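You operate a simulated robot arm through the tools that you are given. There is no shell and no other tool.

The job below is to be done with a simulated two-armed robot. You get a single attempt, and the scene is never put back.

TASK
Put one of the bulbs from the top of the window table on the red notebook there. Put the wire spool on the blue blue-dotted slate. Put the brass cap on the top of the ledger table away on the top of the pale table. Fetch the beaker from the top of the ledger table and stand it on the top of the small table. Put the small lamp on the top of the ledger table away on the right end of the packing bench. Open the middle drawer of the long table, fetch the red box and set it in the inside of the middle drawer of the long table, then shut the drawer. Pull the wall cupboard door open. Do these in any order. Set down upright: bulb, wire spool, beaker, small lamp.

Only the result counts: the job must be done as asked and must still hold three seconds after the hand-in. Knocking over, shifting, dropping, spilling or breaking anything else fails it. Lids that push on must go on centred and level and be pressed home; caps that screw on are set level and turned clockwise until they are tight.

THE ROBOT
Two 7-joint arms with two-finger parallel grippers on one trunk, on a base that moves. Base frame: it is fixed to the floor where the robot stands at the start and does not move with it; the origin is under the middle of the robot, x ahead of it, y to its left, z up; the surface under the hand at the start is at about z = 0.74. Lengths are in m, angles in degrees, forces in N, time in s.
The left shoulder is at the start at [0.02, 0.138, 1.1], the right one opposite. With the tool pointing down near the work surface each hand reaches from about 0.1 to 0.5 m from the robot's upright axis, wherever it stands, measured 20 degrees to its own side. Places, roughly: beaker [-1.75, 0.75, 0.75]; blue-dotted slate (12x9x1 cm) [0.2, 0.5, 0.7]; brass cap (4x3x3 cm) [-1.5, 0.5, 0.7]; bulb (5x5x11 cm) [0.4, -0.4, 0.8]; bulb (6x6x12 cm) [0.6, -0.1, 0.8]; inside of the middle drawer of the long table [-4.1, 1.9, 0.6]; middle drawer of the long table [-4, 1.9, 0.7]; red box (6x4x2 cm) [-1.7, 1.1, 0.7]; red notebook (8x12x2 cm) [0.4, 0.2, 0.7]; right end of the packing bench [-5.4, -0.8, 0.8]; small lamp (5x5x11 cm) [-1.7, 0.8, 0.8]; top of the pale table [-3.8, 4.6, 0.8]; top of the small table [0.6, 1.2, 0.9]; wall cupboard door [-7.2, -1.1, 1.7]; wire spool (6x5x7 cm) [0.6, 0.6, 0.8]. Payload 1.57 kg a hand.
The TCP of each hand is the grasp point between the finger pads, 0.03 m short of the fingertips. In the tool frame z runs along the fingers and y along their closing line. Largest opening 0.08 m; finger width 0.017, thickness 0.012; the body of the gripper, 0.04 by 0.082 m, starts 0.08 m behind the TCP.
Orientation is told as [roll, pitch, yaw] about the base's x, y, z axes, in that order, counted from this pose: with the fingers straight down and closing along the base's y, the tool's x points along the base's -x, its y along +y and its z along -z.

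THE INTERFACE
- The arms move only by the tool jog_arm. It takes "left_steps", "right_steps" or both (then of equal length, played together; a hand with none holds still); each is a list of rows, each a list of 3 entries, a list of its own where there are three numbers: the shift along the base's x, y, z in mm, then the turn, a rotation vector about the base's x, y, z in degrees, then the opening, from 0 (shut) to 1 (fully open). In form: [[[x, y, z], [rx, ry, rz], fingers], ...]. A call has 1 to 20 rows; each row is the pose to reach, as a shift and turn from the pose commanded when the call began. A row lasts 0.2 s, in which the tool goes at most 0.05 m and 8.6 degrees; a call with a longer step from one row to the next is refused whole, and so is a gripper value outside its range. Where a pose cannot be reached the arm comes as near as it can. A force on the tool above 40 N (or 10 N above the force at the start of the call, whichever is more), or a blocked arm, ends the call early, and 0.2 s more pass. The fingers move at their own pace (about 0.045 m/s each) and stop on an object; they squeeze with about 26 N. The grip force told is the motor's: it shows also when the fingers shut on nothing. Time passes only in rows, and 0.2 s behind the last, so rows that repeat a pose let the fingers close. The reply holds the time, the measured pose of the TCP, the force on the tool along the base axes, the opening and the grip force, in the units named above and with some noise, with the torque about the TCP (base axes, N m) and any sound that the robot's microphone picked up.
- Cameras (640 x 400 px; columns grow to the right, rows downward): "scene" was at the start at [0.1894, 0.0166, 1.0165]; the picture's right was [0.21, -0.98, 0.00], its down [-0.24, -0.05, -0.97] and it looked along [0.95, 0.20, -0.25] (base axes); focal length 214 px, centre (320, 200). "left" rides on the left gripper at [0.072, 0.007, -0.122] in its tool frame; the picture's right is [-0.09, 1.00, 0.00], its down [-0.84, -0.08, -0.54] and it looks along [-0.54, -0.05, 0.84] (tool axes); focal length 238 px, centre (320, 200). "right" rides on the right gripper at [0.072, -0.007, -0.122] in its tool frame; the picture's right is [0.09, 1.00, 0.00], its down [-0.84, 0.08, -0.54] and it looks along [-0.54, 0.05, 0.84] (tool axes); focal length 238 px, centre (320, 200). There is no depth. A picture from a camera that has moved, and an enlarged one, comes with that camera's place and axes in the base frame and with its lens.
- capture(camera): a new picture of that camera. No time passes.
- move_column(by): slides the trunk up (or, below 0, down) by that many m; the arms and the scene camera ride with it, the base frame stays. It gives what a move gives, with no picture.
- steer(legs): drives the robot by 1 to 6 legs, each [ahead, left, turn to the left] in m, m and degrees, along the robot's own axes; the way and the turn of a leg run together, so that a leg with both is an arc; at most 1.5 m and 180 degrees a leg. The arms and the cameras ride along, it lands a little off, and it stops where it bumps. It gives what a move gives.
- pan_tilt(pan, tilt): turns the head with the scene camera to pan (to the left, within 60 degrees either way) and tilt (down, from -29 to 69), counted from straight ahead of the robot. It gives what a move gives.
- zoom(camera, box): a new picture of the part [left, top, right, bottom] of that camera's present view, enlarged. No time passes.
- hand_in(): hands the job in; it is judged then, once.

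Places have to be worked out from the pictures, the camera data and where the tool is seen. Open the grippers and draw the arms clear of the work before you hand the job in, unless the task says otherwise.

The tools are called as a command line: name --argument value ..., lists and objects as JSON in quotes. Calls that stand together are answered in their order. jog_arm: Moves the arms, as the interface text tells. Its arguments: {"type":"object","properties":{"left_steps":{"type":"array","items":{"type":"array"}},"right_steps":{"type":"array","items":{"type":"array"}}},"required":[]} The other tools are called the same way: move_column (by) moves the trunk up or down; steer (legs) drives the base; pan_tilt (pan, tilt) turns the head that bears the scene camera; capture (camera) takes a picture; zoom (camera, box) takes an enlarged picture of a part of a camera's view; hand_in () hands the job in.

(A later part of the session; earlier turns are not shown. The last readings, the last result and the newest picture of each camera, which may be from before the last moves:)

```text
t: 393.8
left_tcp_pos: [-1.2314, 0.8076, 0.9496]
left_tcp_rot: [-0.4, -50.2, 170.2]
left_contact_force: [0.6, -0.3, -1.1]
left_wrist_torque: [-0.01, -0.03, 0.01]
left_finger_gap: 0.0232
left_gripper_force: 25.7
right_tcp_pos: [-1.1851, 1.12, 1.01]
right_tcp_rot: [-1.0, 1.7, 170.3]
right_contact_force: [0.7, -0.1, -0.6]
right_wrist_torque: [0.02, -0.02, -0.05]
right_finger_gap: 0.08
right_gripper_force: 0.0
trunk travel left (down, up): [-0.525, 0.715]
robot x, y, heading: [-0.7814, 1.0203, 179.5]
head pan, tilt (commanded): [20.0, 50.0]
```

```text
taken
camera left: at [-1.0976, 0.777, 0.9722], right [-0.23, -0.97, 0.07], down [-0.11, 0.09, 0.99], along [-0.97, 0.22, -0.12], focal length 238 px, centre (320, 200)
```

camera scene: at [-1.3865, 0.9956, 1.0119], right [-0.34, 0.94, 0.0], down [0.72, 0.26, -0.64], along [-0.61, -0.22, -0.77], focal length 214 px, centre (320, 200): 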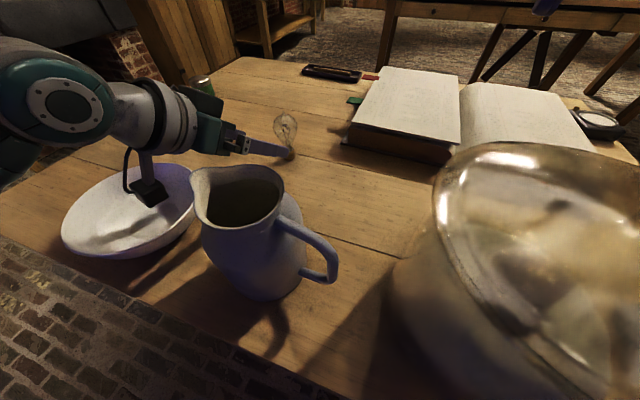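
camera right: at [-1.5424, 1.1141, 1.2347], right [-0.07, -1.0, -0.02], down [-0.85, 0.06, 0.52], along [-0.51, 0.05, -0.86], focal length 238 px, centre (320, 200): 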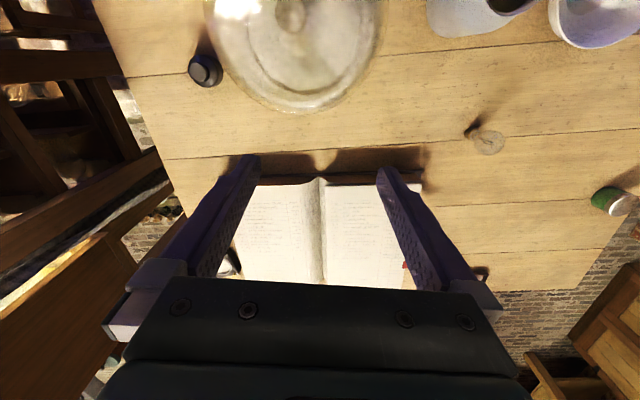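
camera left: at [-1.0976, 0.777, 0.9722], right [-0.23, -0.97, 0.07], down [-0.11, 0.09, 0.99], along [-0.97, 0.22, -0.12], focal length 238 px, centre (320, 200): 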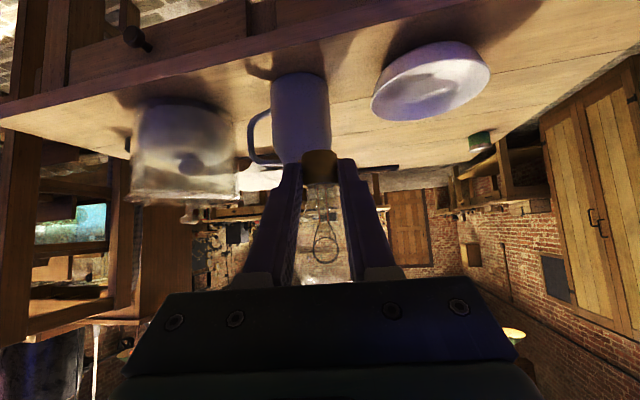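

The lamp is secure. I drive through the corridor toward the packing bench.

steer --legs '[[0, 1.13, 0], [1.1, 0, 0], [1.1, 0, 0]]'

pan_tilt --pan 15 --tilt 12

capture --camera "scene"

```text
t: 410.0
left_tcp_pos: [-3.4325, -0.2993, 0.9494]
left_tcp_rot: [-0.5, -50.3, 170.1]
left_contact_force: [0.1, 0.2, -0.8]
left_wrist_torque: [0.01, -0.01, 0.0]
left_finger_gap: 0.0231
left_gripper_force: 26.3
right_tcp_pos: [-3.3852, 0.0109, 1.0105]
right_tcp_rot: [-1.1, 1.7, 170.1]
right_contact_force: [0.2, 0.1, 0.0]
right_wrist_torque: [0.02, -0.01, -0.01]
right_finger_gap: 0.08
right_gripper_force: 0.1
trunk travel left (down, up): [-0.525, 0.715]
robot x, y, heading: [-2.9861, -0.0929, 179.3]
head pan, tilt (commanded): [20.0, 50.0]
```

```text
t: 411.1
left_tcp_pos: [-3.4327, -0.2997, 0.9485]
left_tcp_rot: [-0.3, -50.2, 170.0]
left_contact_force: [-0.3, -0.6, 0.6]
left_wrist_torque: [0.0, -0.01, 0.02]
left_finger_gap: 0.0232
left_gripper_force: 25.8
right_tcp_pos: [-3.3844, 0.0114, 1.0088]
right_tcp_rot: [-1.1, 1.6, 170.2]
right_contact_force: [-0.2, 0.2, 1.2]
right_wrist_torque: [0.01, -0.03, 0.01]
right_finger_gap: 0.0796
right_gripper_force: 0.0
trunk travel left (down, up): [-0.525, 0.715]
robot x, y, heading: [-2.9835, -0.0864, 179.3]
head pan, tilt (commanded): [15.0, 12.0]
```

```text
taken
camera scene: at [-3.1782, -0.1139, 1.0704], right [-0.25, 0.97, 0.0], down [0.2, 0.05, -0.98], along [-0.95, -0.24, -0.21], focal length 214 px, centre (320, 200)
```

scene: 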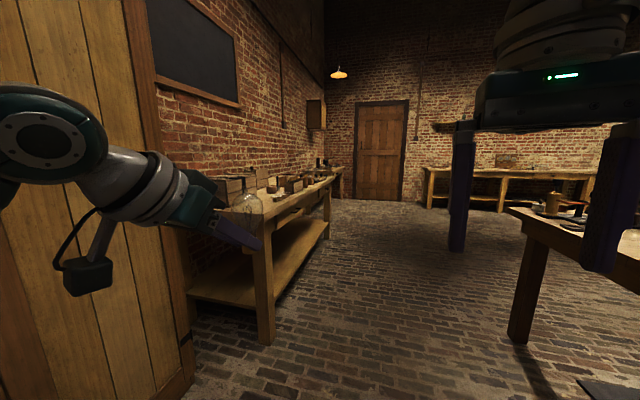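

The bench runs along the left wall (front edge y≈−0.63, x −4.1 to about −5.7). I drive along to its far (right) end.

steer --legs '[[1.1, 0, 0.6], [1.1, 0, 0]]'

pan_tilt --pan 50 --tilt 20

capture --camera "scene"

pan_tilt --pan 0 --tilt 12

capture --camera "scene"

```text
t: 421.9
left_tcp_pos: [-5.6268, -0.2794, 0.9488]
left_tcp_rot: [-0.4, -50.2, 170.0]
left_contact_force: [0.3, -0.2, -0.6]
left_wrist_torque: [0.0, 0.0, -0.02]
left_finger_gap: 0.0232
left_gripper_force: 25.7
right_tcp_pos: [-5.5779, 0.0307, 1.0105]
right_tcp_rot: [-1.1, 1.8, 170.1]
right_contact_force: [-0.3, -0.7, 0.4]
right_wrist_torque: [0.03, 0.01, -0.01]
right_finger_gap: 0.0801
right_gripper_force: 0.1
trunk travel left (down, up): [-0.525, 0.715]
robot x, y, heading: [-5.1823, -0.0721, 179.4]
head pan, tilt (commanded): [15.0, 12.0]
```

```text
t: 422.9
left_tcp_pos: [-5.6268, -0.2789, 0.9491]
left_tcp_rot: [-0.4, -50.2, 170.0]
left_contact_force: [-0.5, -0.3, -1.4]
left_wrist_torque: [0.0, -0.02, 0.01]
left_finger_gap: 0.0231
left_gripper_force: 26.2
right_tcp_pos: [-5.5789, 0.0318, 1.0107]
right_tcp_rot: [-1.1, 1.8, 170.1]
right_contact_force: [-0.2, 0.3, -0.9]
right_wrist_torque: [0.01, -0.03, 0.01]
right_finger_gap: 0.08
right_gripper_force: 0.0
trunk travel left (down, up): [-0.525, 0.715]
robot x, y, heading: [-5.1807, -0.0686, 179.5]
head pan, tilt (commanded): [50.0, 20.0]
```

```text
taken
camera scene: at [-5.3424, -0.1404, 1.0575], right [-0.76, 0.65, 0.0], down [0.22, 0.26, -0.94], along [-0.61, -0.71, -0.34], focal length 214 px, centre (320, 200)
```

scene: 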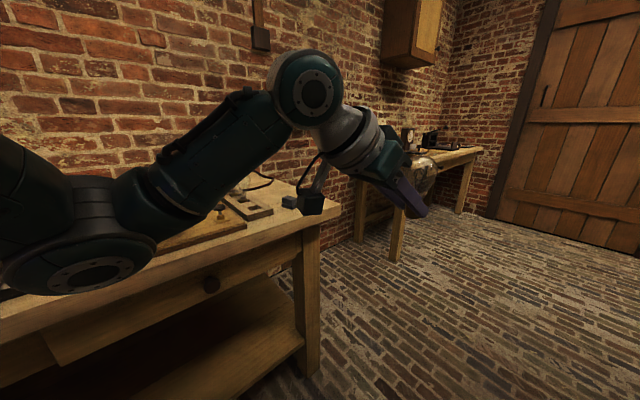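

```text
t: 424.1
left_tcp_pos: [-5.6263, -0.2792, 0.9489]
left_tcp_rot: [-0.4, -50.1, 170.1]
left_contact_force: [0.1, -0.5, -0.4]
left_wrist_torque: [-0.01, -0.01, 0.0]
left_finger_gap: 0.0234
left_gripper_force: 26.1
right_tcp_pos: [-5.5788, 0.0314, 1.01]
right_tcp_rot: [-1.1, 1.5, 170.1]
right_contact_force: [0.3, 0.3, -0.5]
right_wrist_torque: [-0.02, 0.0, 0.01]
right_finger_gap: 0.0802
right_gripper_force: 0.0
trunk travel left (down, up): [-0.525, 0.715]
robot x, y, heading: [-5.1765, -0.068, 179.5]
head pan, tilt (commanded): [0.0, 12.0]
```

```text
taken
camera scene: at [-5.3749, -0.0689, 1.0705], right [0.01, 1.0, 0.0], down [0.21, 0.0, -0.98], along [-0.98, 0.01, -0.21], focal length 214 px, centre (320, 200)
```

scene: 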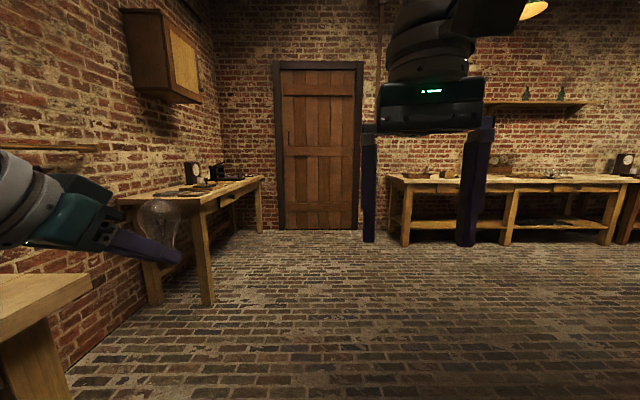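

The bench's right front corner is at about (−5.86, −0.63). I turn to face the bench and look at its right end.

steer --legs '[[0, 0.05, 90]]'

steer --legs '[[0, -0.45, 0]]'

pan_tilt --pan 0 --tilt 35

capture --camera "scene"

capture --camera "right"

```text
t: 428.3
left_tcp_pos: [-4.9357, -0.5463, 0.9483]
left_tcp_rot: [-0.4, -50.2, -99.9]
left_contact_force: [-0.2, -0.9, -0.4]
left_wrist_torque: [0.0, 0.01, 0.0]
left_finger_gap: 0.0232
left_gripper_force: 25.6
right_tcp_pos: [-5.2478, -0.4987, 1.0089]
right_tcp_rot: [-1.2, 1.8, -99.8]
right_contact_force: [-0.1, -0.5, 0.1]
right_wrist_torque: [0.01, -0.03, 0.0]
right_finger_gap: 0.08
right_gripper_force: 0.1
trunk travel left (down, up): [-0.525, 0.715]
robot x, y, heading: [-5.1492, -0.1008, -90.4]
head pan, tilt (commanded): [0.0, 12.0]
```

```text
t: 431.1
left_tcp_pos: [-5.3884, -0.5428, 0.9483]
left_tcp_rot: [-0.5, -50.1, -100.0]
left_contact_force: [0.1, 0.1, 0.7]
left_wrist_torque: [-0.01, 0.01, -0.01]
left_finger_gap: 0.0232
left_gripper_force: 26.3
right_tcp_pos: [-5.6994, -0.4938, 1.0102]
right_tcp_rot: [-1.1, 1.7, -99.9]
right_contact_force: [0.8, 0.4, 0.1]
right_wrist_torque: [-0.02, -0.03, 0.01]
right_finger_gap: 0.0799
right_gripper_force: 0.0
trunk travel left (down, up): [-0.525, 0.715]
robot x, y, heading: [-5.5999, -0.0978, -90.5]
head pan, tilt (commanded): [0.0, 12.0]
```

```text
t: 431.9
left_tcp_pos: [-5.3867, -0.5434, 0.9492]
left_tcp_rot: [-0.4, -50.0, -100.0]
left_contact_force: [-0.3, 0.2, -0.7]
left_wrist_torque: [0.01, -0.01, 0.01]
left_finger_gap: 0.023
left_gripper_force: 25.8
right_tcp_pos: [-5.7001, -0.4952, 1.0106]
right_tcp_rot: [-1.1, 1.8, -99.9]
right_contact_force: [0.1, 0.1, -0.9]
right_wrist_torque: [0.02, 0.02, 0.01]
right_finger_gap: 0.0802
right_gripper_force: 0.1
trunk travel left (down, up): [-0.525, 0.715]
robot x, y, heading: [-5.5993, -0.0944, -90.4]
head pan, tilt (commanded): [0.0, 35.0]
```

```text
taken
camera scene: at [-5.6039, -0.2866, 1.0337], right [-1.0, 0.01, 0.0], down [0.01, 0.57, -0.82], along [-0.01, -0.82, -0.57], focal length 214 px, centre (320, 200)
```

scene: 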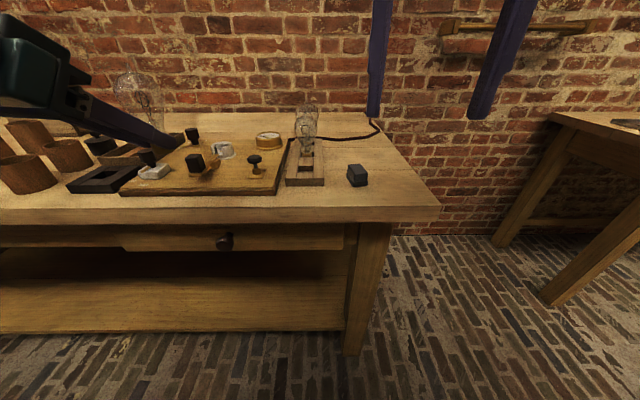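

```text
taken
camera right: at [-5.692, -0.4264, 1.1346], right [1.0, -0.08, -0.02], down [-0.06, -0.85, 0.52], along [-0.06, -0.51, -0.86], focal length 238 px, centre (320, 200)
```

right: 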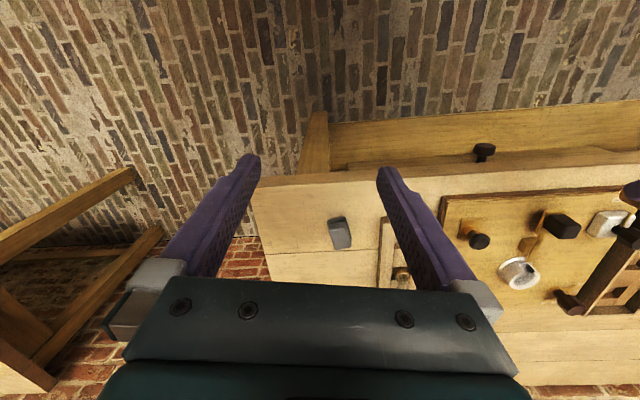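

Free space is at the bench's right end behind/right of the black box. I plan to set the lamp near (−5.73, −0.85): I yaw the hand by +20° so its camera stays clear of the black box, and drive into position.

jog_arm --left_steps '[[[0, 0, 0], [0, 0, 5], 0], [[0, 0, 0], [0, 0, 10], 0], [[0, 0, 0], [0, 0, 15], 0], [[0, 0, 0], [0, 0, 20], 0], [[0, 0, 0], [0, 0, 20], 0]]'

steer --legs '[[0, -0.31, 0], [0.27, 0, 0]]'

pan_tilt --pan 15 --tilt 45

capture --camera "scene"

capture --camera "left"

```text
t: 433.1
left_tcp_pos: [-5.3882, -0.5429, 0.9497]
left_tcp_rot: [-0.3, -50.2, -79.9]
left_contact_force: [0.7, -0.7, 0.4]
left_wrist_torque: [0.03, 0.0, 0.01]
left_finger_gap: 0.0233
left_gripper_force: 25.6
right_tcp_pos: [-5.7004, -0.4941, 1.0108]
right_tcp_rot: [-1.1, 1.7, -99.9]
right_contact_force: [0.1, 1.3, 0.2]
right_wrist_torque: [0.0, -0.01, -0.03]
right_finger_gap: 0.0802
right_gripper_force: 0.1
trunk travel left (down, up): [-0.525, 0.715]
robot x, y, heading: [-5.5949, -0.095, -90.6]
head pan, tilt (commanded): [0.0, 35.0]
```

```text
t: 436.7
left_tcp_pos: [-5.7034, -0.8108, 0.9474]
left_tcp_rot: [-0.4, -50.1, -80.1]
left_contact_force: [-0.2, -0.1, -0.8]
left_wrist_torque: [-0.02, 0.0, -0.02]
left_finger_gap: 0.0233
left_gripper_force: 25.8
right_tcp_pos: [-6.0155, -0.761, 1.009]
right_tcp_rot: [-1.1, 1.6, -100.0]
right_contact_force: [-0.4, 0.0, -0.1]
right_wrist_torque: [0.04, 0.03, 0.03]
right_finger_gap: 0.0802
right_gripper_force: 0.1
trunk travel left (down, up): [-0.525, 0.715]
robot x, y, heading: [-5.9156, -0.3614, -90.7]
head pan, tilt (commanded): [0.0, 35.0]
```

```text
t: 437.5
left_tcp_pos: [-5.7028, -0.8112, 0.9477]
left_tcp_rot: [-0.3, -50.1, -80.1]
left_contact_force: [-0.2, 0.1, -0.1]
left_wrist_torque: [-0.02, 0.04, 0.02]
left_finger_gap: 0.0233
left_gripper_force: 25.7
right_tcp_pos: [-6.0138, -0.7613, 1.01]
right_tcp_rot: [-1.1, 1.6, -100.0]
right_contact_force: [0.2, 0.9, -0.5]
right_wrist_torque: [0.0, 0.02, 0.01]
right_finger_gap: 0.0802
right_gripper_force: 0.1
trunk travel left (down, up): [-0.525, 0.715]
robot x, y, heading: [-5.9116, -0.3604, -90.9]
head pan, tilt (commanded): [15.0, 45.0]
```

```text
taken
camera scene: at [-5.8969, -0.5446, 1.0188], right [-0.97, -0.25, 0.0], down [-0.17, 0.69, -0.71], along [0.17, -0.69, -0.71], focal length 214 px, centre (320, 200)
```

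scene: 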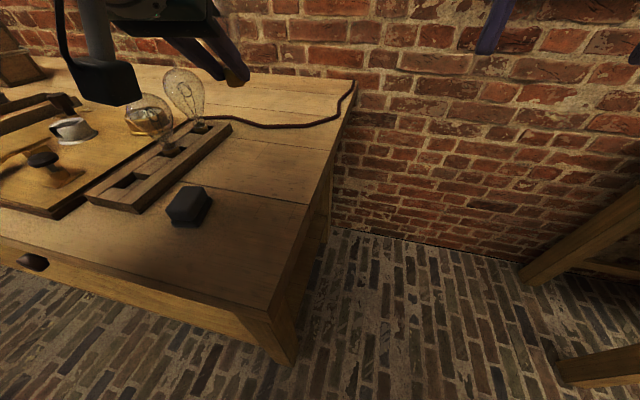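

```text
taken
camera left: at [-5.7212, -0.6712, 0.972], right [0.99, 0.11, 0.07], down [-0.05, -0.13, 0.99], along [0.11, -0.99, -0.12], focal length 238 px, centre (320, 200)
```

left: 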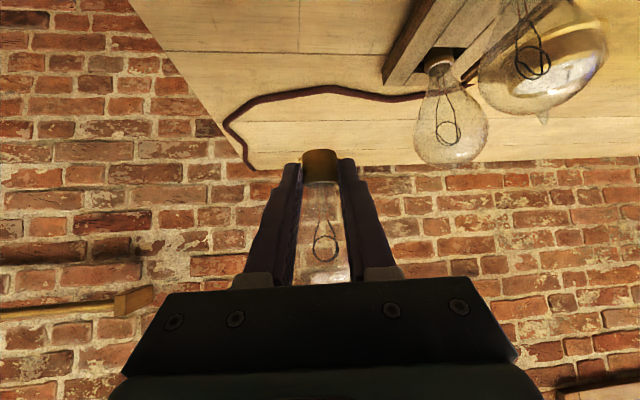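

The spot (−5.73, −0.85) is free bare wood; bench top z≈0.787. I move above it and lower to just above the surface.

jog_arm --left_steps '[[[-10, -8, 0], [0, 0, 0], 0], [[-20, -16, -5], [0, 0, 0], 0], [[-30, -24, -20], [0, 0, 0], 0], [[-30, -24, -45], [0, 0, 0], 0], [[-30, -24, -70], [0, 0, 0], 0], [[-30, -24, -95], [0, 0, 0], 0], [[-30, -24, -115], [0, 0, 0], 0], [[-30, -24, -122], [0, 0, 0], 0], [[-30, -24, -122], [0, 0, 0], 0]]'

capture --camera "scene"

capture --camera "left"

```text
t: 439.5
left_tcp_pos: [-5.7335, -0.8368, 0.8286]
left_tcp_rot: [-0.6, -50.6, -80.2]
left_contact_force: [-1.7, 5.4, 20.4]
left_wrist_torque: [-0.23, -0.02, -0.05]
left_finger_gap: 0.0232
left_gripper_force: 25.8
right_tcp_pos: [-6.0142, -0.7626, 1.0103]
right_tcp_rot: [-1.1, 1.6, -100.0]
right_contact_force: [0.1, -0.9, -0.1]
right_wrist_torque: [-0.02, -0.01, -0.03]
right_finger_gap: 0.08
right_gripper_force: 0.0
trunk travel left (down, up): [-0.525, 0.715]
robot x, y, heading: [-5.9131, -0.3621, -90.8]
head pan, tilt (commanded): [15.0, 45.0]
```

```text
taken
camera scene: at [-5.8965, -0.5454, 1.0193], right [-0.97, -0.25, 0.0], down [-0.17, 0.68, -0.71], along [0.17, -0.69, -0.71], focal length 214 px, centre (320, 200)
```

scene: 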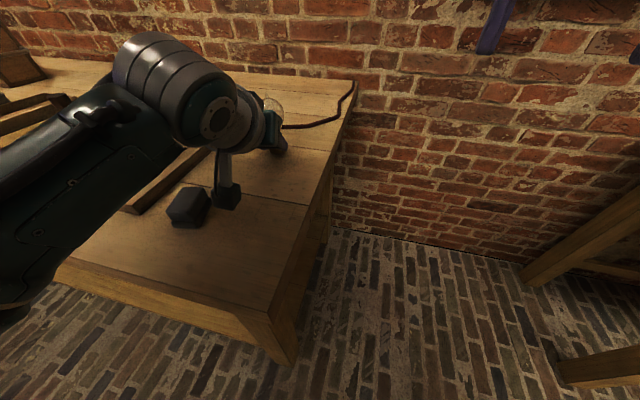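

```text
taken
camera left: at [-5.7513, -0.6975, 0.8517], right [0.99, 0.11, 0.07], down [-0.05, -0.12, 0.99], along [0.11, -0.99, -0.12], focal length 238 px, centre (320, 200)
```

left: 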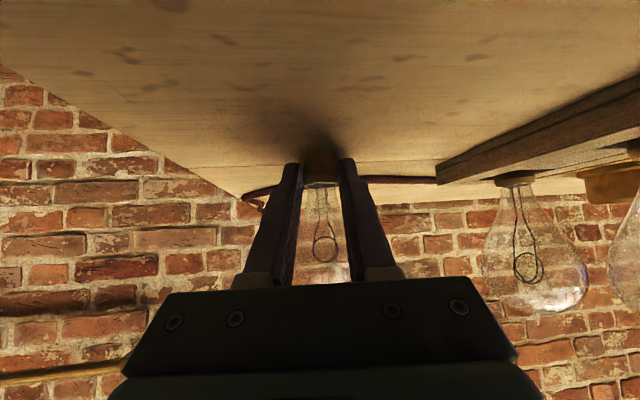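

The lamp has touched down (20 N; bench top ≈0.80). I ease off 1.5 mm and check before releasing.

jog_arm --left_steps '[[[0, 0, 1], [0, 0, 0], 0], [[0, 0, 2], [0, 0, 0], 0], [[0, 0, 2], [0, 0, 0], 0]]'

zoom --camera "scene" --box '[150, 70, 330, 230]'

```text
t: 440.3
left_tcp_pos: [-5.7334, -0.8358, 0.8297]
left_tcp_rot: [-0.5, -50.3, -80.1]
left_contact_force: [-1.3, -3.7, 12.0]
left_wrist_torque: [-0.37, 0.04, -0.03]
left_finger_gap: 0.0231
left_gripper_force: 26.5
right_tcp_pos: [-6.0143, -0.7633, 1.0104]
right_tcp_rot: [-1.1, 1.6, -100.1]
right_contact_force: [0.3, 0.5, -0.5]
right_wrist_torque: [0.01, 0.03, 0.03]
right_finger_gap: 0.0802
right_gripper_force: 0.0
trunk travel left (down, up): [-0.525, 0.715]
robot x, y, heading: [-5.9118, -0.3633, -91.1]
head pan, tilt (commanded): [15.0, 45.0]
```

```text
2.50 times, centred on (240, 150) of scene
camera zoom: at [-5.8967, -0.5466, 1.0191], right [-0.97, -0.25, 0.0], down [-0.17, 0.68, -0.71], along [0.17, -0.69, -0.71], focal length 536 px, centre (520, 325)
```

zoom: 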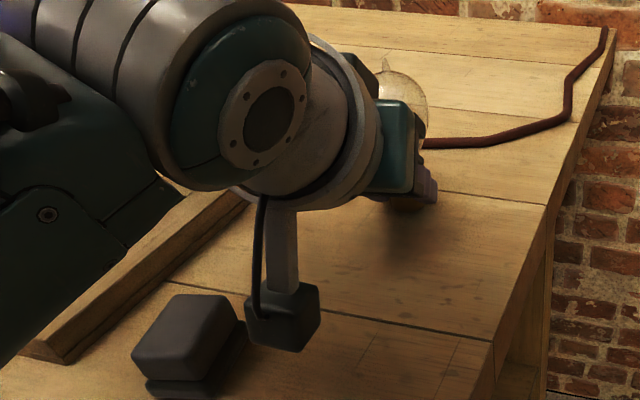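

Still 12 N; I ease off 1 mm more and open the fingers fully.

jog_arm --left_steps '[[[0, 0, 0.7], [0, 0, 0], 0], [[0, 0, 1], [0, 0, 0], 0], [[0, 0, 1], [0, 0, 0], 0.32], [[0, 0, 1], [0, 0, 0], 0.5], [[0, 0, 1], [0, 0, 0], 0.8], [[0, 0, 1], [0, 0, 0], 1], [[0, 0, 1], [0, 0, 0], 1]]'

capture --camera "left"

zoom --camera "scene" --box '[150, 70, 330, 230]'

```text
t: 441.9
left_tcp_pos: [-5.7338, -0.8343, 0.8297]
left_tcp_rot: [-0.3, -50.1, -80.2]
left_contact_force: [0.0, 0.1, 0.6]
left_wrist_torque: [0.02, 0.02, -0.01]
left_finger_gap: 0.0796
left_gripper_force: 0.1
right_tcp_pos: [-6.015, -0.7613, 1.0097]
right_tcp_rot: [-1.2, 1.6, -100.0]
right_contact_force: [-0.1, 0.6, -0.5]
right_wrist_torque: [-0.01, 0.01, 0.02]
right_finger_gap: 0.0801
right_gripper_force: 0.0
trunk travel left (down, up): [-0.525, 0.715]
robot x, y, heading: [-5.9105, -0.3653, -90.8]
head pan, tilt (commanded): [15.0, 45.0]
```

```text
taken
camera left: at [-5.7514, -0.6952, 0.8531], right [0.99, 0.11, 0.07], down [-0.05, -0.13, 0.99], along [0.11, -0.99, -0.12], focal length 238 px, centre (320, 200)
```

left: 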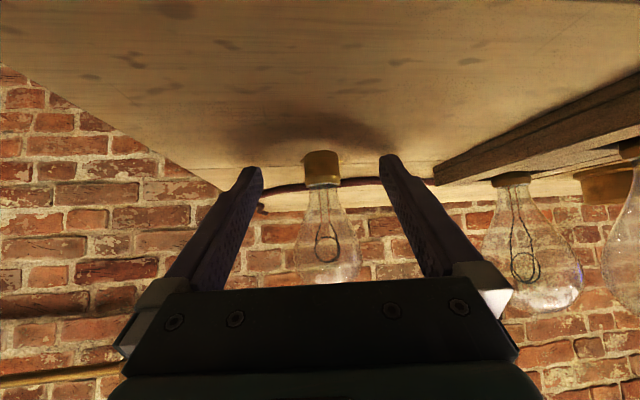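

```text
2.50 times, centred on (240, 150) of scene
camera zoom: at [-5.8968, -0.5446, 1.0188], right [-0.97, -0.25, 0.0], down [-0.17, 0.69, -0.71], along [0.17, -0.69, -0.71], focal length 536 px, centre (520, 325)
```

zoom: 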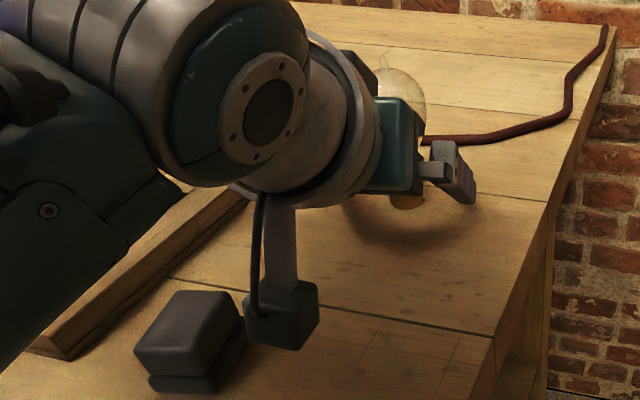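

The lamp stands on its own. I rise straight up with the fingers wide around it.

jog_arm --left_steps '[[[0, 0, 8], [0, 0, 0], 1], [[0, 0, 20], [0, 0, 0], 1], [[0, 0, 40], [0, 0, 0], 1], [[0, 0, 65], [0, 0, 0], 1], [[0, 0, 95], [0, 0, 0], 1], [[0, 0, 125], [0, 0, 0], 1], [[0, 0, 155], [0, 0, 0], 1], [[0, 0, 155], [0, 0, 0], 1]]'

capture --camera "scene"

capture --camera "left"

```text
t: 443.7
left_tcp_pos: [-5.7315, -0.8344, 0.9849]
left_tcp_rot: [-0.4, -50.2, -80.2]
left_contact_force: [0.3, 0.0, 0.1]
left_wrist_torque: [-0.02, 0.02, 0.03]
left_finger_gap: 0.0799
left_gripper_force: 0.0
right_tcp_pos: [-6.0149, -0.7607, 1.0104]
right_tcp_rot: [-1.1, 1.7, -100.0]
right_contact_force: [-0.7, 0.9, 0.1]
right_wrist_torque: [0.01, 0.0, -0.01]
right_finger_gap: 0.0802
right_gripper_force: 0.0
trunk travel left (down, up): [-0.525, 0.715]
robot x, y, heading: [-5.9143, -0.361, -90.9]
head pan, tilt (commanded): [15.0, 45.0]
```

```text
taken
camera scene: at [-5.8968, -0.5446, 1.0188], right [-0.97, -0.25, 0.0], down [-0.17, 0.69, -0.71], along [0.17, -0.69, -0.71], focal length 214 px, centre (320, 200)
```

scene: 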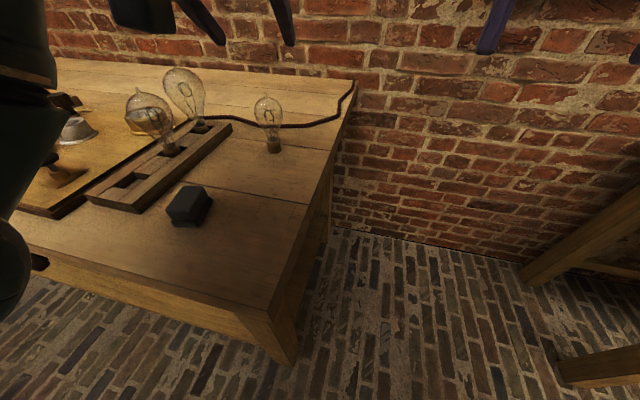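

```text
taken
camera left: at [-5.7508, -0.6948, 1.0085], right [0.99, 0.11, 0.07], down [-0.05, -0.13, 0.99], along [0.12, -0.99, -0.12], focal length 238 px, centre (320, 200)
```

left: 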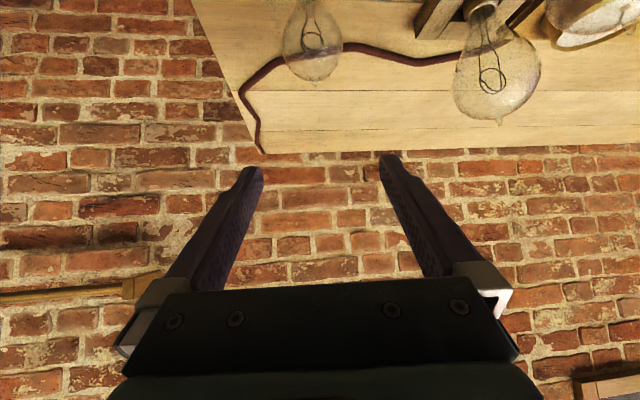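

The lamp stands upright on the bench's right end. Now the wall cupboard: I back off and drive along to it.

steer --legs '[[-0.35, 0, 0], [0, -0.7, 0]]'

move_column --by 0.3

pan_tilt --pan -30 --tilt 0

capture --camera "scene"

```text
t: 449.4
left_tcp_pos: [-6.435, -0.475, 0.984]
left_tcp_rot: [-0.4, -50.1, -80.1]
left_contact_force: [-0.9, 0.0, 0.1]
left_wrist_torque: [0.0, 0.0, 0.03]
left_finger_gap: 0.0802
left_gripper_force: 0.1
right_tcp_pos: [-6.7177, -0.4031, 1.0095]
right_tcp_rot: [-1.1, 1.7, -100.0]
right_contact_force: [-0.2, -0.3, 0.0]
right_wrist_torque: [0.03, 0.03, 0.01]
right_finger_gap: 0.0801
right_gripper_force: 0.1
trunk travel left (down, up): [-0.525, 0.715]
robot x, y, heading: [-6.6181, -0.0049, -90.4]
head pan, tilt (commanded): [15.0, 45.0]
```

```text
t: 452.4
left_tcp_pos: [-6.434, -0.4768, 1.2845]
left_tcp_rot: [-0.4, -50.1, -80.2]
left_contact_force: [0.1, 0.3, -0.1]
left_wrist_torque: [-0.01, -0.01, 0.02]
left_finger_gap: 0.0799
left_gripper_force: 0.1
right_tcp_pos: [-6.7179, -0.4025, 1.3089]
right_tcp_rot: [-1.0, 1.7, -100.0]
right_contact_force: [-0.3, -0.7, 0.2]
right_wrist_torque: [0.03, 0.04, -0.03]
right_finger_gap: 0.0799
right_gripper_force: 0.2
trunk travel left (down, up): [-0.825, 0.415]
robot x, y, heading: [-6.6196, -0.0038, -90.6]
head pan, tilt (commanded): [15.0, 45.0]
```

```text
t: 453.6
left_tcp_pos: [-6.4351, -0.4751, 1.2841]
left_tcp_rot: [-0.4, -50.1, -80.2]
left_contact_force: [0.1, 0.5, -0.1]
left_wrist_torque: [-0.01, -0.02, -0.01]
left_finger_gap: 0.0798
left_gripper_force: 0.1
right_tcp_pos: [-6.7178, -0.4019, 1.3106]
right_tcp_rot: [-1.1, 1.7, -100.1]
right_contact_force: [-0.7, 0.5, -0.5]
right_wrist_torque: [0.04, -0.01, -0.01]
right_finger_gap: 0.0801
right_gripper_force: 0.0
trunk travel left (down, up): [-0.825, 0.415]
robot x, y, heading: [-6.6135, -0.0076, -90.7]
head pan, tilt (commanded): [-30.0, 0.0]
```

```text
taken
camera scene: at [-6.6655, -0.1847, 1.3897], right [-0.86, 0.51, 0.0], down [0.0, 0.0, -1.0], along [-0.51, -0.86, 0.0], focal length 214 px, centre (320, 200)
```

scene: 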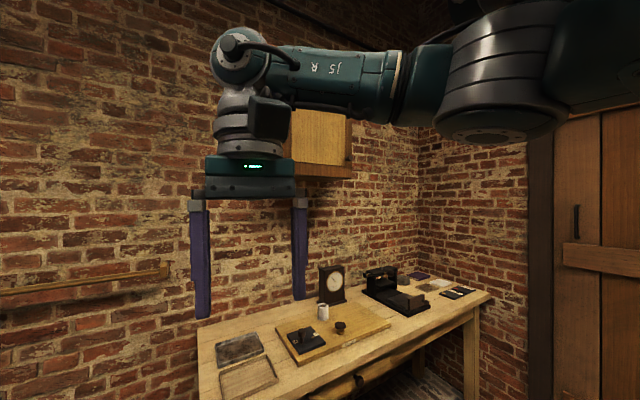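

The right arm hides the cupboard. I lower both hands and move on so I face it directly.

jog_arm --left_steps '[[[0, 0, -40], [0, 0, 0], 1], [[0, 0, -80], [0, 0, 0], 1], [[0, 0, -120], [0, 0, 0], 1], [[0, 0, -160], [0, 0, 0], 1], [[0, 0, -180], [0, 0, 0], 1], [[0, 0, -180], [0, 0, 0], 1]]' --right_steps '[[[-15, 10, -40], [0, 0, 0], 1], [[-30, 20, -80], [0, 0, 0], 1], [[-45, 30, -120], [0, 0, 0], 1], [[-60, 40, -160], [0, 0, 0], 1], [[-80, 50, -200], [0, 0, 0], 1], [[-100, 50, -240], [0, 0, 0], 1]]'

steer --legs '[[0, -0.35, 0]]'

pan_tilt --pan -10 --tilt -15

capture --camera "scene"

```text
t: 455.0
left_tcp_pos: [-6.4348, -0.4743, 1.1036]
left_tcp_rot: [-0.4, -50.1, -80.1]
left_contact_force: [0.5, 0.2, -0.7]
left_wrist_torque: [0.02, -0.02, 0.01]
left_finger_gap: 0.0799
left_gripper_force: 0.0
right_tcp_pos: [-6.8172, -0.351, 1.0693]
right_tcp_rot: [-1.2, 1.6, -100.0]
right_contact_force: [-0.3, -0.4, -0.6]
right_wrist_torque: [-0.01, 0.0, 0.03]
right_finger_gap: 0.08
right_gripper_force: 0.1
trunk travel left (down, up): [-0.825, 0.415]
robot x, y, heading: [-6.612, -0.0076, -90.7]
head pan, tilt (commanded): [-30.0, 0.0]
```

```text
t: 457.2
left_tcp_pos: [-6.7828, -0.4709, 1.1057]
left_tcp_rot: [-0.4, -50.1, -80.0]
left_contact_force: [0.0, -0.2, -0.6]
left_wrist_torque: [0.0, 0.01, -0.02]
left_finger_gap: 0.0802
left_gripper_force: 0.1
right_tcp_pos: [-7.163, -0.3491, 1.0711]
right_tcp_rot: [-1.0, 1.8, -99.9]
right_contact_force: [0.1, 0.6, -0.2]
right_wrist_torque: [-0.01, 0.01, 0.0]
right_finger_gap: 0.0798
right_gripper_force: 0.1
trunk travel left (down, up): [-0.825, 0.415]
robot x, y, heading: [-6.9663, -0.0006, -90.7]
head pan, tilt (commanded): [-30.0, 0.0]
```

```text
t: 458.1
left_tcp_pos: [-6.7815, -0.4709, 1.1043]
left_tcp_rot: [-0.4, -50.1, -79.9]
left_contact_force: [0.2, 0.6, -0.1]
left_wrist_torque: [0.01, 0.03, 0.03]
left_finger_gap: 0.0801
left_gripper_force: 0.1
right_tcp_pos: [-7.1641, -0.3497, 1.0696]
right_tcp_rot: [-1.2, 1.6, -99.8]
right_contact_force: [-0.4, 0.8, 0.0]
right_wrist_torque: [-0.02, -0.03, 0.02]
right_finger_gap: 0.08
right_gripper_force: 0.2
trunk travel left (down, up): [-0.825, 0.415]
robot x, y, heading: [-6.9637, -0.001, -90.7]
head pan, tilt (commanded): [-10.0, -15.0]
```

```text
taken
camera scene: at [-6.9824, -0.1825, 1.4121], right [-0.98, 0.18, 0.0], down [-0.05, -0.25, -0.97], along [-0.18, -0.95, 0.26], focal length 214 px, centre (320, 200)
```

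scene: 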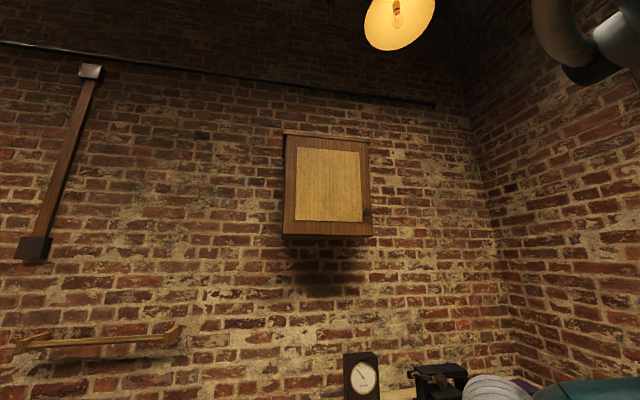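

The cupboard is ahead. I zoom in to find its knob and hinges.

zoom --camera "scene" --box '[265, 120, 395, 250]'

```text
3.08 times, centred on (330, 185) of scene
camera zoom: at [-6.9824, -0.1825, 1.4121], right [-0.98, 0.18, 0.0], down [-0.05, -0.25, -0.97], along [-0.18, -0.95, 0.26], focal length 660 px, centre (289, 246)
```

zoom: 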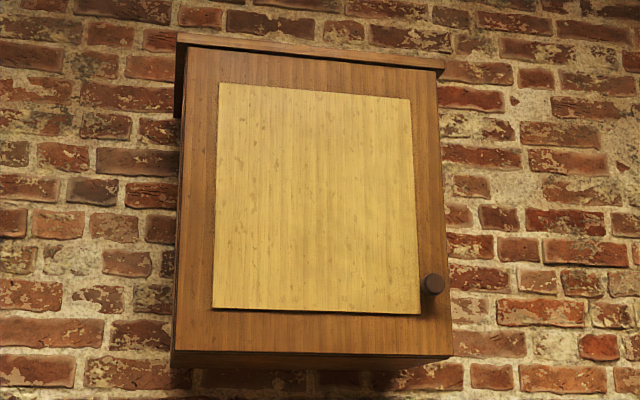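

Knob is at the lower right of the door (about (−7.375, −1.07, 1.61)), hinges on the left side (x≈−7.0). I will grip the knob with the fingers above and below it so it can pivot; first I raise the trunk and bring the left hand to horizontal.

move_column --by 0.2

jog_arm --left_steps '[[[0, 0, 20], [0, 0, -5], 1], [[0, 0, 40], [0, 0, -10], 1], [[0, 0, 70], [-7.8, -0.7, -9.8], 1], [[0, 0, 100], [-15.6, -1.4, -9.8], 1], [[0, 0, 130], [-23.5, -2.1, -9.7], 1], [[0, 0, 160], [-31.4, -2.8, -9.6], 1], [[0, 0, 190], [-39.3, -3.4, -9.5], 1], [[0, 0, 190], [-39.3, -3.4, -9.5], 1]]'

```text
t: 460.2
left_tcp_pos: [-6.7817, -0.4711, 1.3049]
left_tcp_rot: [-0.4, -50.1, -79.9]
left_contact_force: [-0.8, 0.5, -0.4]
left_wrist_torque: [-0.03, 0.01, -0.03]
left_finger_gap: 0.08
left_gripper_force: 0.0
right_tcp_pos: [-7.164, -0.3491, 1.2704]
right_tcp_rot: [-1.0, 1.7, -99.8]
right_contact_force: [0.0, 0.0, 0.6]
right_wrist_torque: [-0.02, 0.02, -0.02]
right_finger_gap: 0.0797
right_gripper_force: 0.0
trunk travel left (down, up): [-1.025, 0.215]
robot x, y, heading: [-6.965, -0.0022, -90.8]
head pan, tilt (commanded): [-10.0, -15.0]
```

```text
t: 462.0
left_tcp_pos: [-6.7829, -0.4706, 1.4961]
left_tcp_rot: [-17.0, -89.6, -73.5]
left_contact_force: [-0.7, 0.0, 0.0]
left_wrist_torque: [0.0, 0.01, -0.01]
left_finger_gap: 0.0799
left_gripper_force: 0.1
right_tcp_pos: [-7.1647, -0.349, 1.2704]
right_tcp_rot: [-1.2, 1.7, -99.7]
right_contact_force: [0.3, 0.7, -0.7]
right_wrist_torque: [-0.03, 0.01, -0.01]
right_finger_gap: 0.0801
right_gripper_force: 0.1
trunk travel left (down, up): [-1.025, 0.215]
robot x, y, heading: [-6.9626, -0.0004, -90.7]
head pan, tilt (commanded): [-10.0, -15.0]
```

The hand points straight ahead. Now I roll it 90° so the fingers close vertically.

jog_arm --left_steps '[[[0, 0, 0], [0, 8.2, 0], 1], [[0, 0, 0], [0, 16.4, 0], 1], [[0, 0, 0], [0, 24.6, 0], 1], [[0, 0, 0], [0, 32.8, 0], 1], [[0, 0, 0], [0, 41, 0], 1], [[0, 0, 0], [0, 49.2, 0], 1], [[0, 0, 0], [0, 57.4, 0], 1], [[0, 0, 0], [0, 65.6, 0], 1], [[0, 0, 0], [0, 73.8, 0], 1], [[0, 0, 0], [0, 82, 0], 1], [[0, 0, 0], [0, 90, 0], 1], [[0, 0, 0], [0, 90, 0], 1]]'

capture --camera "left"

```text
t: 464.6
left_tcp_pos: [-6.7643, -0.4703, 1.4939]
left_tcp_rot: [-90.3, -5.9, -0.4]
left_contact_force: [0.4, 0.1, -0.7]
left_wrist_torque: [-0.01, -0.01, -0.01]
left_finger_gap: 0.0801
left_gripper_force: 0.0
right_tcp_pos: [-7.1639, -0.3485, 1.2701]
right_tcp_rot: [-1.1, 1.7, -99.8]
right_contact_force: [0.4, -0.7, 0.0]
right_wrist_torque: [-0.02, -0.02, 0.02]
right_finger_gap: 0.0799
right_gripper_force: 0.2
trunk travel left (down, up): [-1.025, 0.215]
robot x, y, heading: [-6.9626, -0.0, -90.7]
head pan, tilt (commanded): [-10.0, -15.0]
```

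```text
taken
camera left: at [-6.836, -0.3484, 1.4804], right [0.2, -0.01, -0.98], down [0.83, 0.54, 0.16], along [0.53, -0.84, 0.11], focal length 238 px, centre (320, 200)
```

left: 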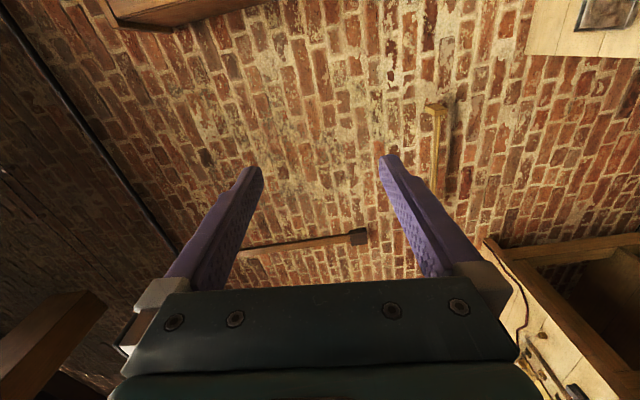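

The hand is rolled as wanted. I drive to the right so the left hand faces the knob, and check the geometry.

steer --legs '[[0, -0.6, 0], [0.25, 0, 0]]'

pan_tilt --pan 12 --tilt 0

capture --camera "scene"

capture --camera "left"

```text
t: 469.4
left_tcp_pos: [-7.3651, -0.7136, 1.4931]
left_tcp_rot: [-90.3, -5.9, -0.3]
left_contact_force: [0.0, -0.1, -0.7]
left_wrist_torque: [-0.01, 0.0, 0.05]
left_finger_gap: 0.08
left_gripper_force: 0.0
right_tcp_pos: [-7.7655, -0.5902, 1.2698]
right_tcp_rot: [-1.2, 1.6, -100.2]
right_contact_force: [0.3, 0.4, 0.3]
right_wrist_torque: [-0.01, 0.0, 0.0]
right_finger_gap: 0.0803
right_gripper_force: 0.0
trunk travel left (down, up): [-1.025, 0.215]
robot x, y, heading: [-7.566, -0.2401, -90.4]
head pan, tilt (commanded): [-10.0, -15.0]
```

```text
t: 470.3
left_tcp_pos: [-7.3628, -0.7138, 1.4961]
left_tcp_rot: [-90.2, -6.7, -0.2]
left_contact_force: [1.6, -0.8, -0.5]
left_wrist_torque: [-0.02, -0.02, -0.01]
left_finger_gap: 0.0799
left_gripper_force: 0.2
right_tcp_pos: [-7.7664, -0.5906, 1.2713]
right_tcp_rot: [-1.1, 1.7, -100.1]
right_contact_force: [-0.2, 0.5, -0.2]
right_wrist_torque: [-0.03, -0.02, 0.04]
right_finger_gap: 0.08
right_gripper_force: 0.0
trunk travel left (down, up): [-1.025, 0.215]
robot x, y, heading: [-7.5662, -0.2403, -90.8]
head pan, tilt (commanded): [12.0, 0.0]
```

```text
taken
camera scene: at [-7.5516, -0.4339, 1.5898], right [-0.98, -0.19, 0.0], down [0.0, 0.0, -1.0], along [0.19, -0.98, 0.0], focal length 214 px, centre (320, 200)
```

scene: 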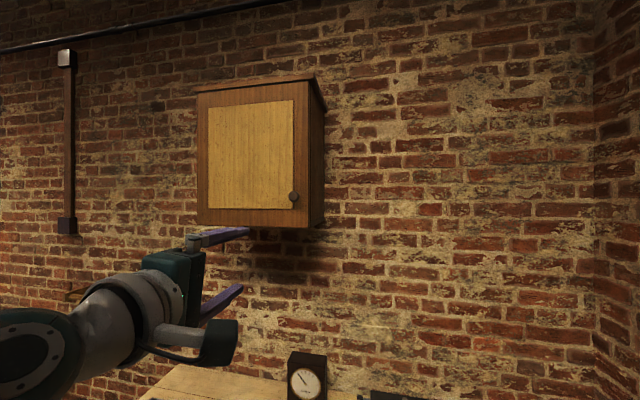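

```text
taken
camera left: at [-7.4342, -0.5918, 1.48], right [0.21, -0.01, -0.98], down [0.82, 0.54, 0.17], along [0.53, -0.84, 0.12], focal length 238 px, centre (320, 200)
```

left: 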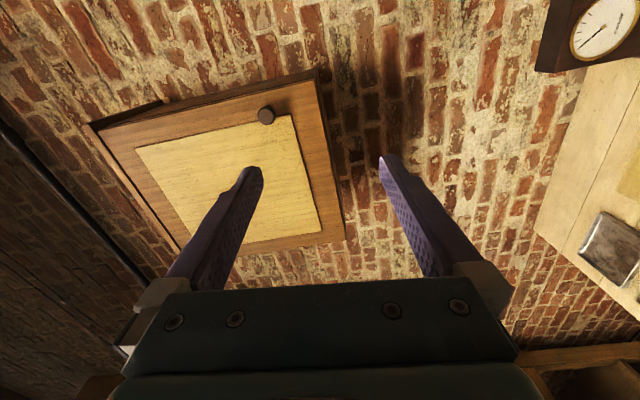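

Knob triangulated at (−7.351, −1.041, 1.601) from three views. I drive 0.2 m closer and align the hand in height.

steer --legs '[[0.18, 0, 0]]'

jog_arm --left_steps '[[[3, 0, 25], [0, 0, 0], 1], [[6, 0, 50], [0, 0, 0], 1], [[9, 0, 80], [0, 0, 0], 1], [[12, 0, 105], [0, 0, 0], 1], [[12, 0, 105], [0, 0, 0], 1]]'

capture --camera "scene"

capture --camera "left"

```text
t: 471.8
left_tcp_pos: [-7.3647, -0.8928, 1.4943]
left_tcp_rot: [-90.2, -6.6, 0.0]
left_contact_force: [0.0, -0.4, -0.2]
left_wrist_torque: [0.0, -0.01, 0.01]
left_finger_gap: 0.0801
left_gripper_force: 0.0
right_tcp_pos: [-7.7684, -0.7707, 1.2704]
right_tcp_rot: [-1.2, 1.6, -99.9]
right_contact_force: [0.5, 0.5, -0.6]
right_wrist_torque: [0.0, 0.05, -0.01]
right_finger_gap: 0.0802
right_gripper_force: 0.1
trunk travel left (down, up): [-1.025, 0.215]
robot x, y, heading: [-7.5686, -0.4237, -90.9]
head pan, tilt (commanded): [12.0, 0.0]
```

```text
t: 473.0
left_tcp_pos: [-7.3496, -0.8934, 1.601]
left_tcp_rot: [-90.3, -7.2, 0.1]
left_contact_force: [-0.2, -0.8, 0.2]
left_wrist_torque: [0.02, -0.01, 0.02]
left_finger_gap: 0.0801
left_gripper_force: 0.0
right_tcp_pos: [-7.7674, -0.7711, 1.2695]
right_tcp_rot: [-1.0, 1.7, -99.9]
right_contact_force: [0.3, 0.0, -0.2]
right_wrist_torque: [0.01, 0.03, 0.02]
right_finger_gap: 0.0799
right_gripper_force: 0.1
trunk travel left (down, up): [-1.025, 0.215]
robot x, y, heading: [-7.5646, -0.4232, -90.7]
head pan, tilt (commanded): [12.0, 0.0]
```

```text
taken
camera scene: at [-7.5534, -0.6137, 1.5897], right [-0.98, -0.2, 0.0], down [0.0, 0.0, -1.0], along [0.2, -0.98, 0.0], focal length 214 px, centre (320, 200)
```

scene: 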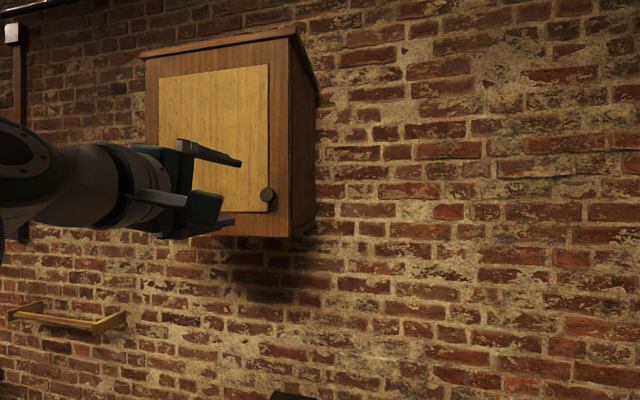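

```text
taken
camera left: at [-7.4216, -0.7716, 1.5848], right [0.22, 0.0, -0.98], down [0.82, 0.54, 0.18], along [0.53, -0.84, 0.12], focal length 238 px, centre (320, 200)
```

left: 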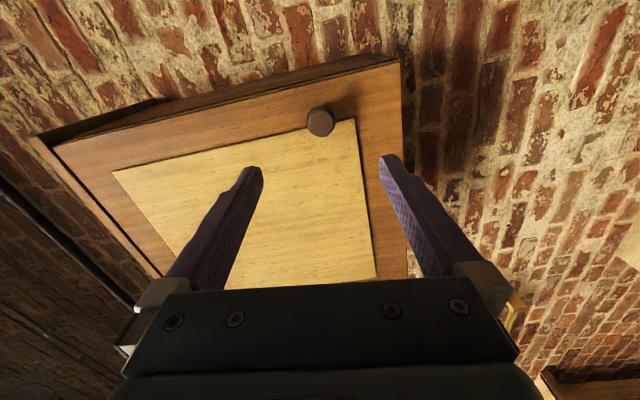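

Perfectly aligned. I advance 130 mm to straddle the knob.

jog_arm --left_steps '[[[0, -25, 0], [0, 0, 0], 1], [[0, -50, 0], [0, 0, 0], 1], [[0, -75, 0], [0, 0, 0], 1], [[0, -100, 0], [0, 0, 0], 1], [[0, -118, 0], [0, 0, 0], 1], [[0, -128, 0], [0, 0, 0], 1], [[0, -128, 0], [0, 0, 0], 1]]'

capture --camera "left"

zoom --camera "scene" --box '[160, 110, 340, 260]'

```text
t: 474.6
left_tcp_pos: [-7.3526, -1.0206, 1.6004]
left_tcp_rot: [-90.3, -6.8, -0.1]
left_contact_force: [-0.5, -0.2, -0.6]
left_wrist_torque: [-0.03, 0.01, -0.03]
left_finger_gap: 0.0799
left_gripper_force: 0.1
right_tcp_pos: [-7.7675, -0.771, 1.2692]
right_tcp_rot: [-1.1, 1.8, -99.9]
right_contact_force: [-0.2, -0.5, -0.6]
right_wrist_torque: [0.04, 0.0, 0.02]
right_finger_gap: 0.0802
right_gripper_force: 0.2
trunk travel left (down, up): [-1.025, 0.215]
robot x, y, heading: [-7.5661, -0.4238, -90.6]
head pan, tilt (commanded): [12.0, 0.0]
```

```text
taken
camera left: at [-7.424, -0.8992, 1.585], right [0.21, -0.01, -0.98], down [0.82, 0.54, 0.17], along [0.53, -0.84, 0.12], focal length 238 px, centre (320, 200)
```

left: 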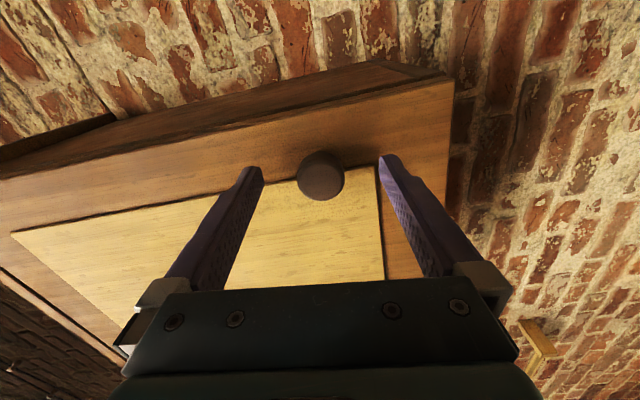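

```text
2.67 times, centred on (250, 185) of scene
camera zoom: at [-7.5534, -0.6138, 1.5898], right [-0.98, -0.2, 0.0], down [0.0, 0.0, -1.0], along [0.2, -0.98, 0.0], focal length 572 px, centre (507, 240)
```

zoom: 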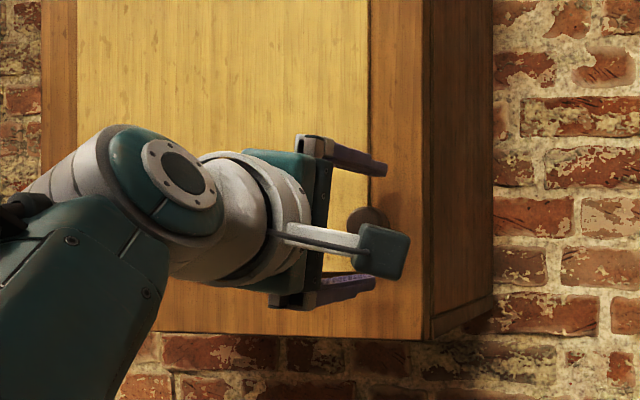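

The knob lies between the fingertips. I close on it vertically.

jog_arm --left_steps '[[[0, -3, 0], [0, 0, 0], 1], [[0, -3, 0], [0, 0, 0], 0.7], [[0, -3, 0], [0, 0, 0], 0.4], [[0, -3, 0], [0, 0, 0], 0.1], [[0, -3, 0], [0, 0, 0], 0], [[0, -3, 0], [0, 0, 0], 0]]'

capture --camera "left"

```text
t: 476.0
left_tcp_pos: [-7.3523, -1.0237, 1.599]
left_tcp_rot: [-90.3, -6.6, -0.1]
left_contact_force: [1.0, -0.3, -1.3]
left_wrist_torque: [0.03, -0.06, -0.08]
left_finger_gap: 0.0312
left_gripper_force: 30.3
right_tcp_pos: [-7.768, -0.77, 1.2707]
right_tcp_rot: [-1.1, 1.7, -99.9]
right_contact_force: [-0.3, 0.1, -0.1]
right_wrist_torque: [-0.01, 0.01, 0.03]
right_finger_gap: 0.08
right_gripper_force: 0.1
trunk travel left (down, up): [-1.025, 0.215]
robot x, y, heading: [-7.5669, -0.4206, -90.8]
head pan, tilt (commanded): [12.0, 0.0]
```

```text
taken
camera left: at [-7.4239, -0.9022, 1.5846], right [0.21, -0.01, -0.98], down [0.82, 0.54, 0.17], along [0.53, -0.84, 0.12], focal length 238 px, centre (320, 200)
```

left: 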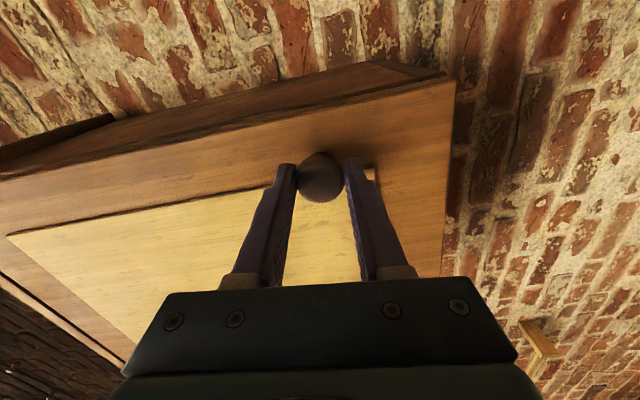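

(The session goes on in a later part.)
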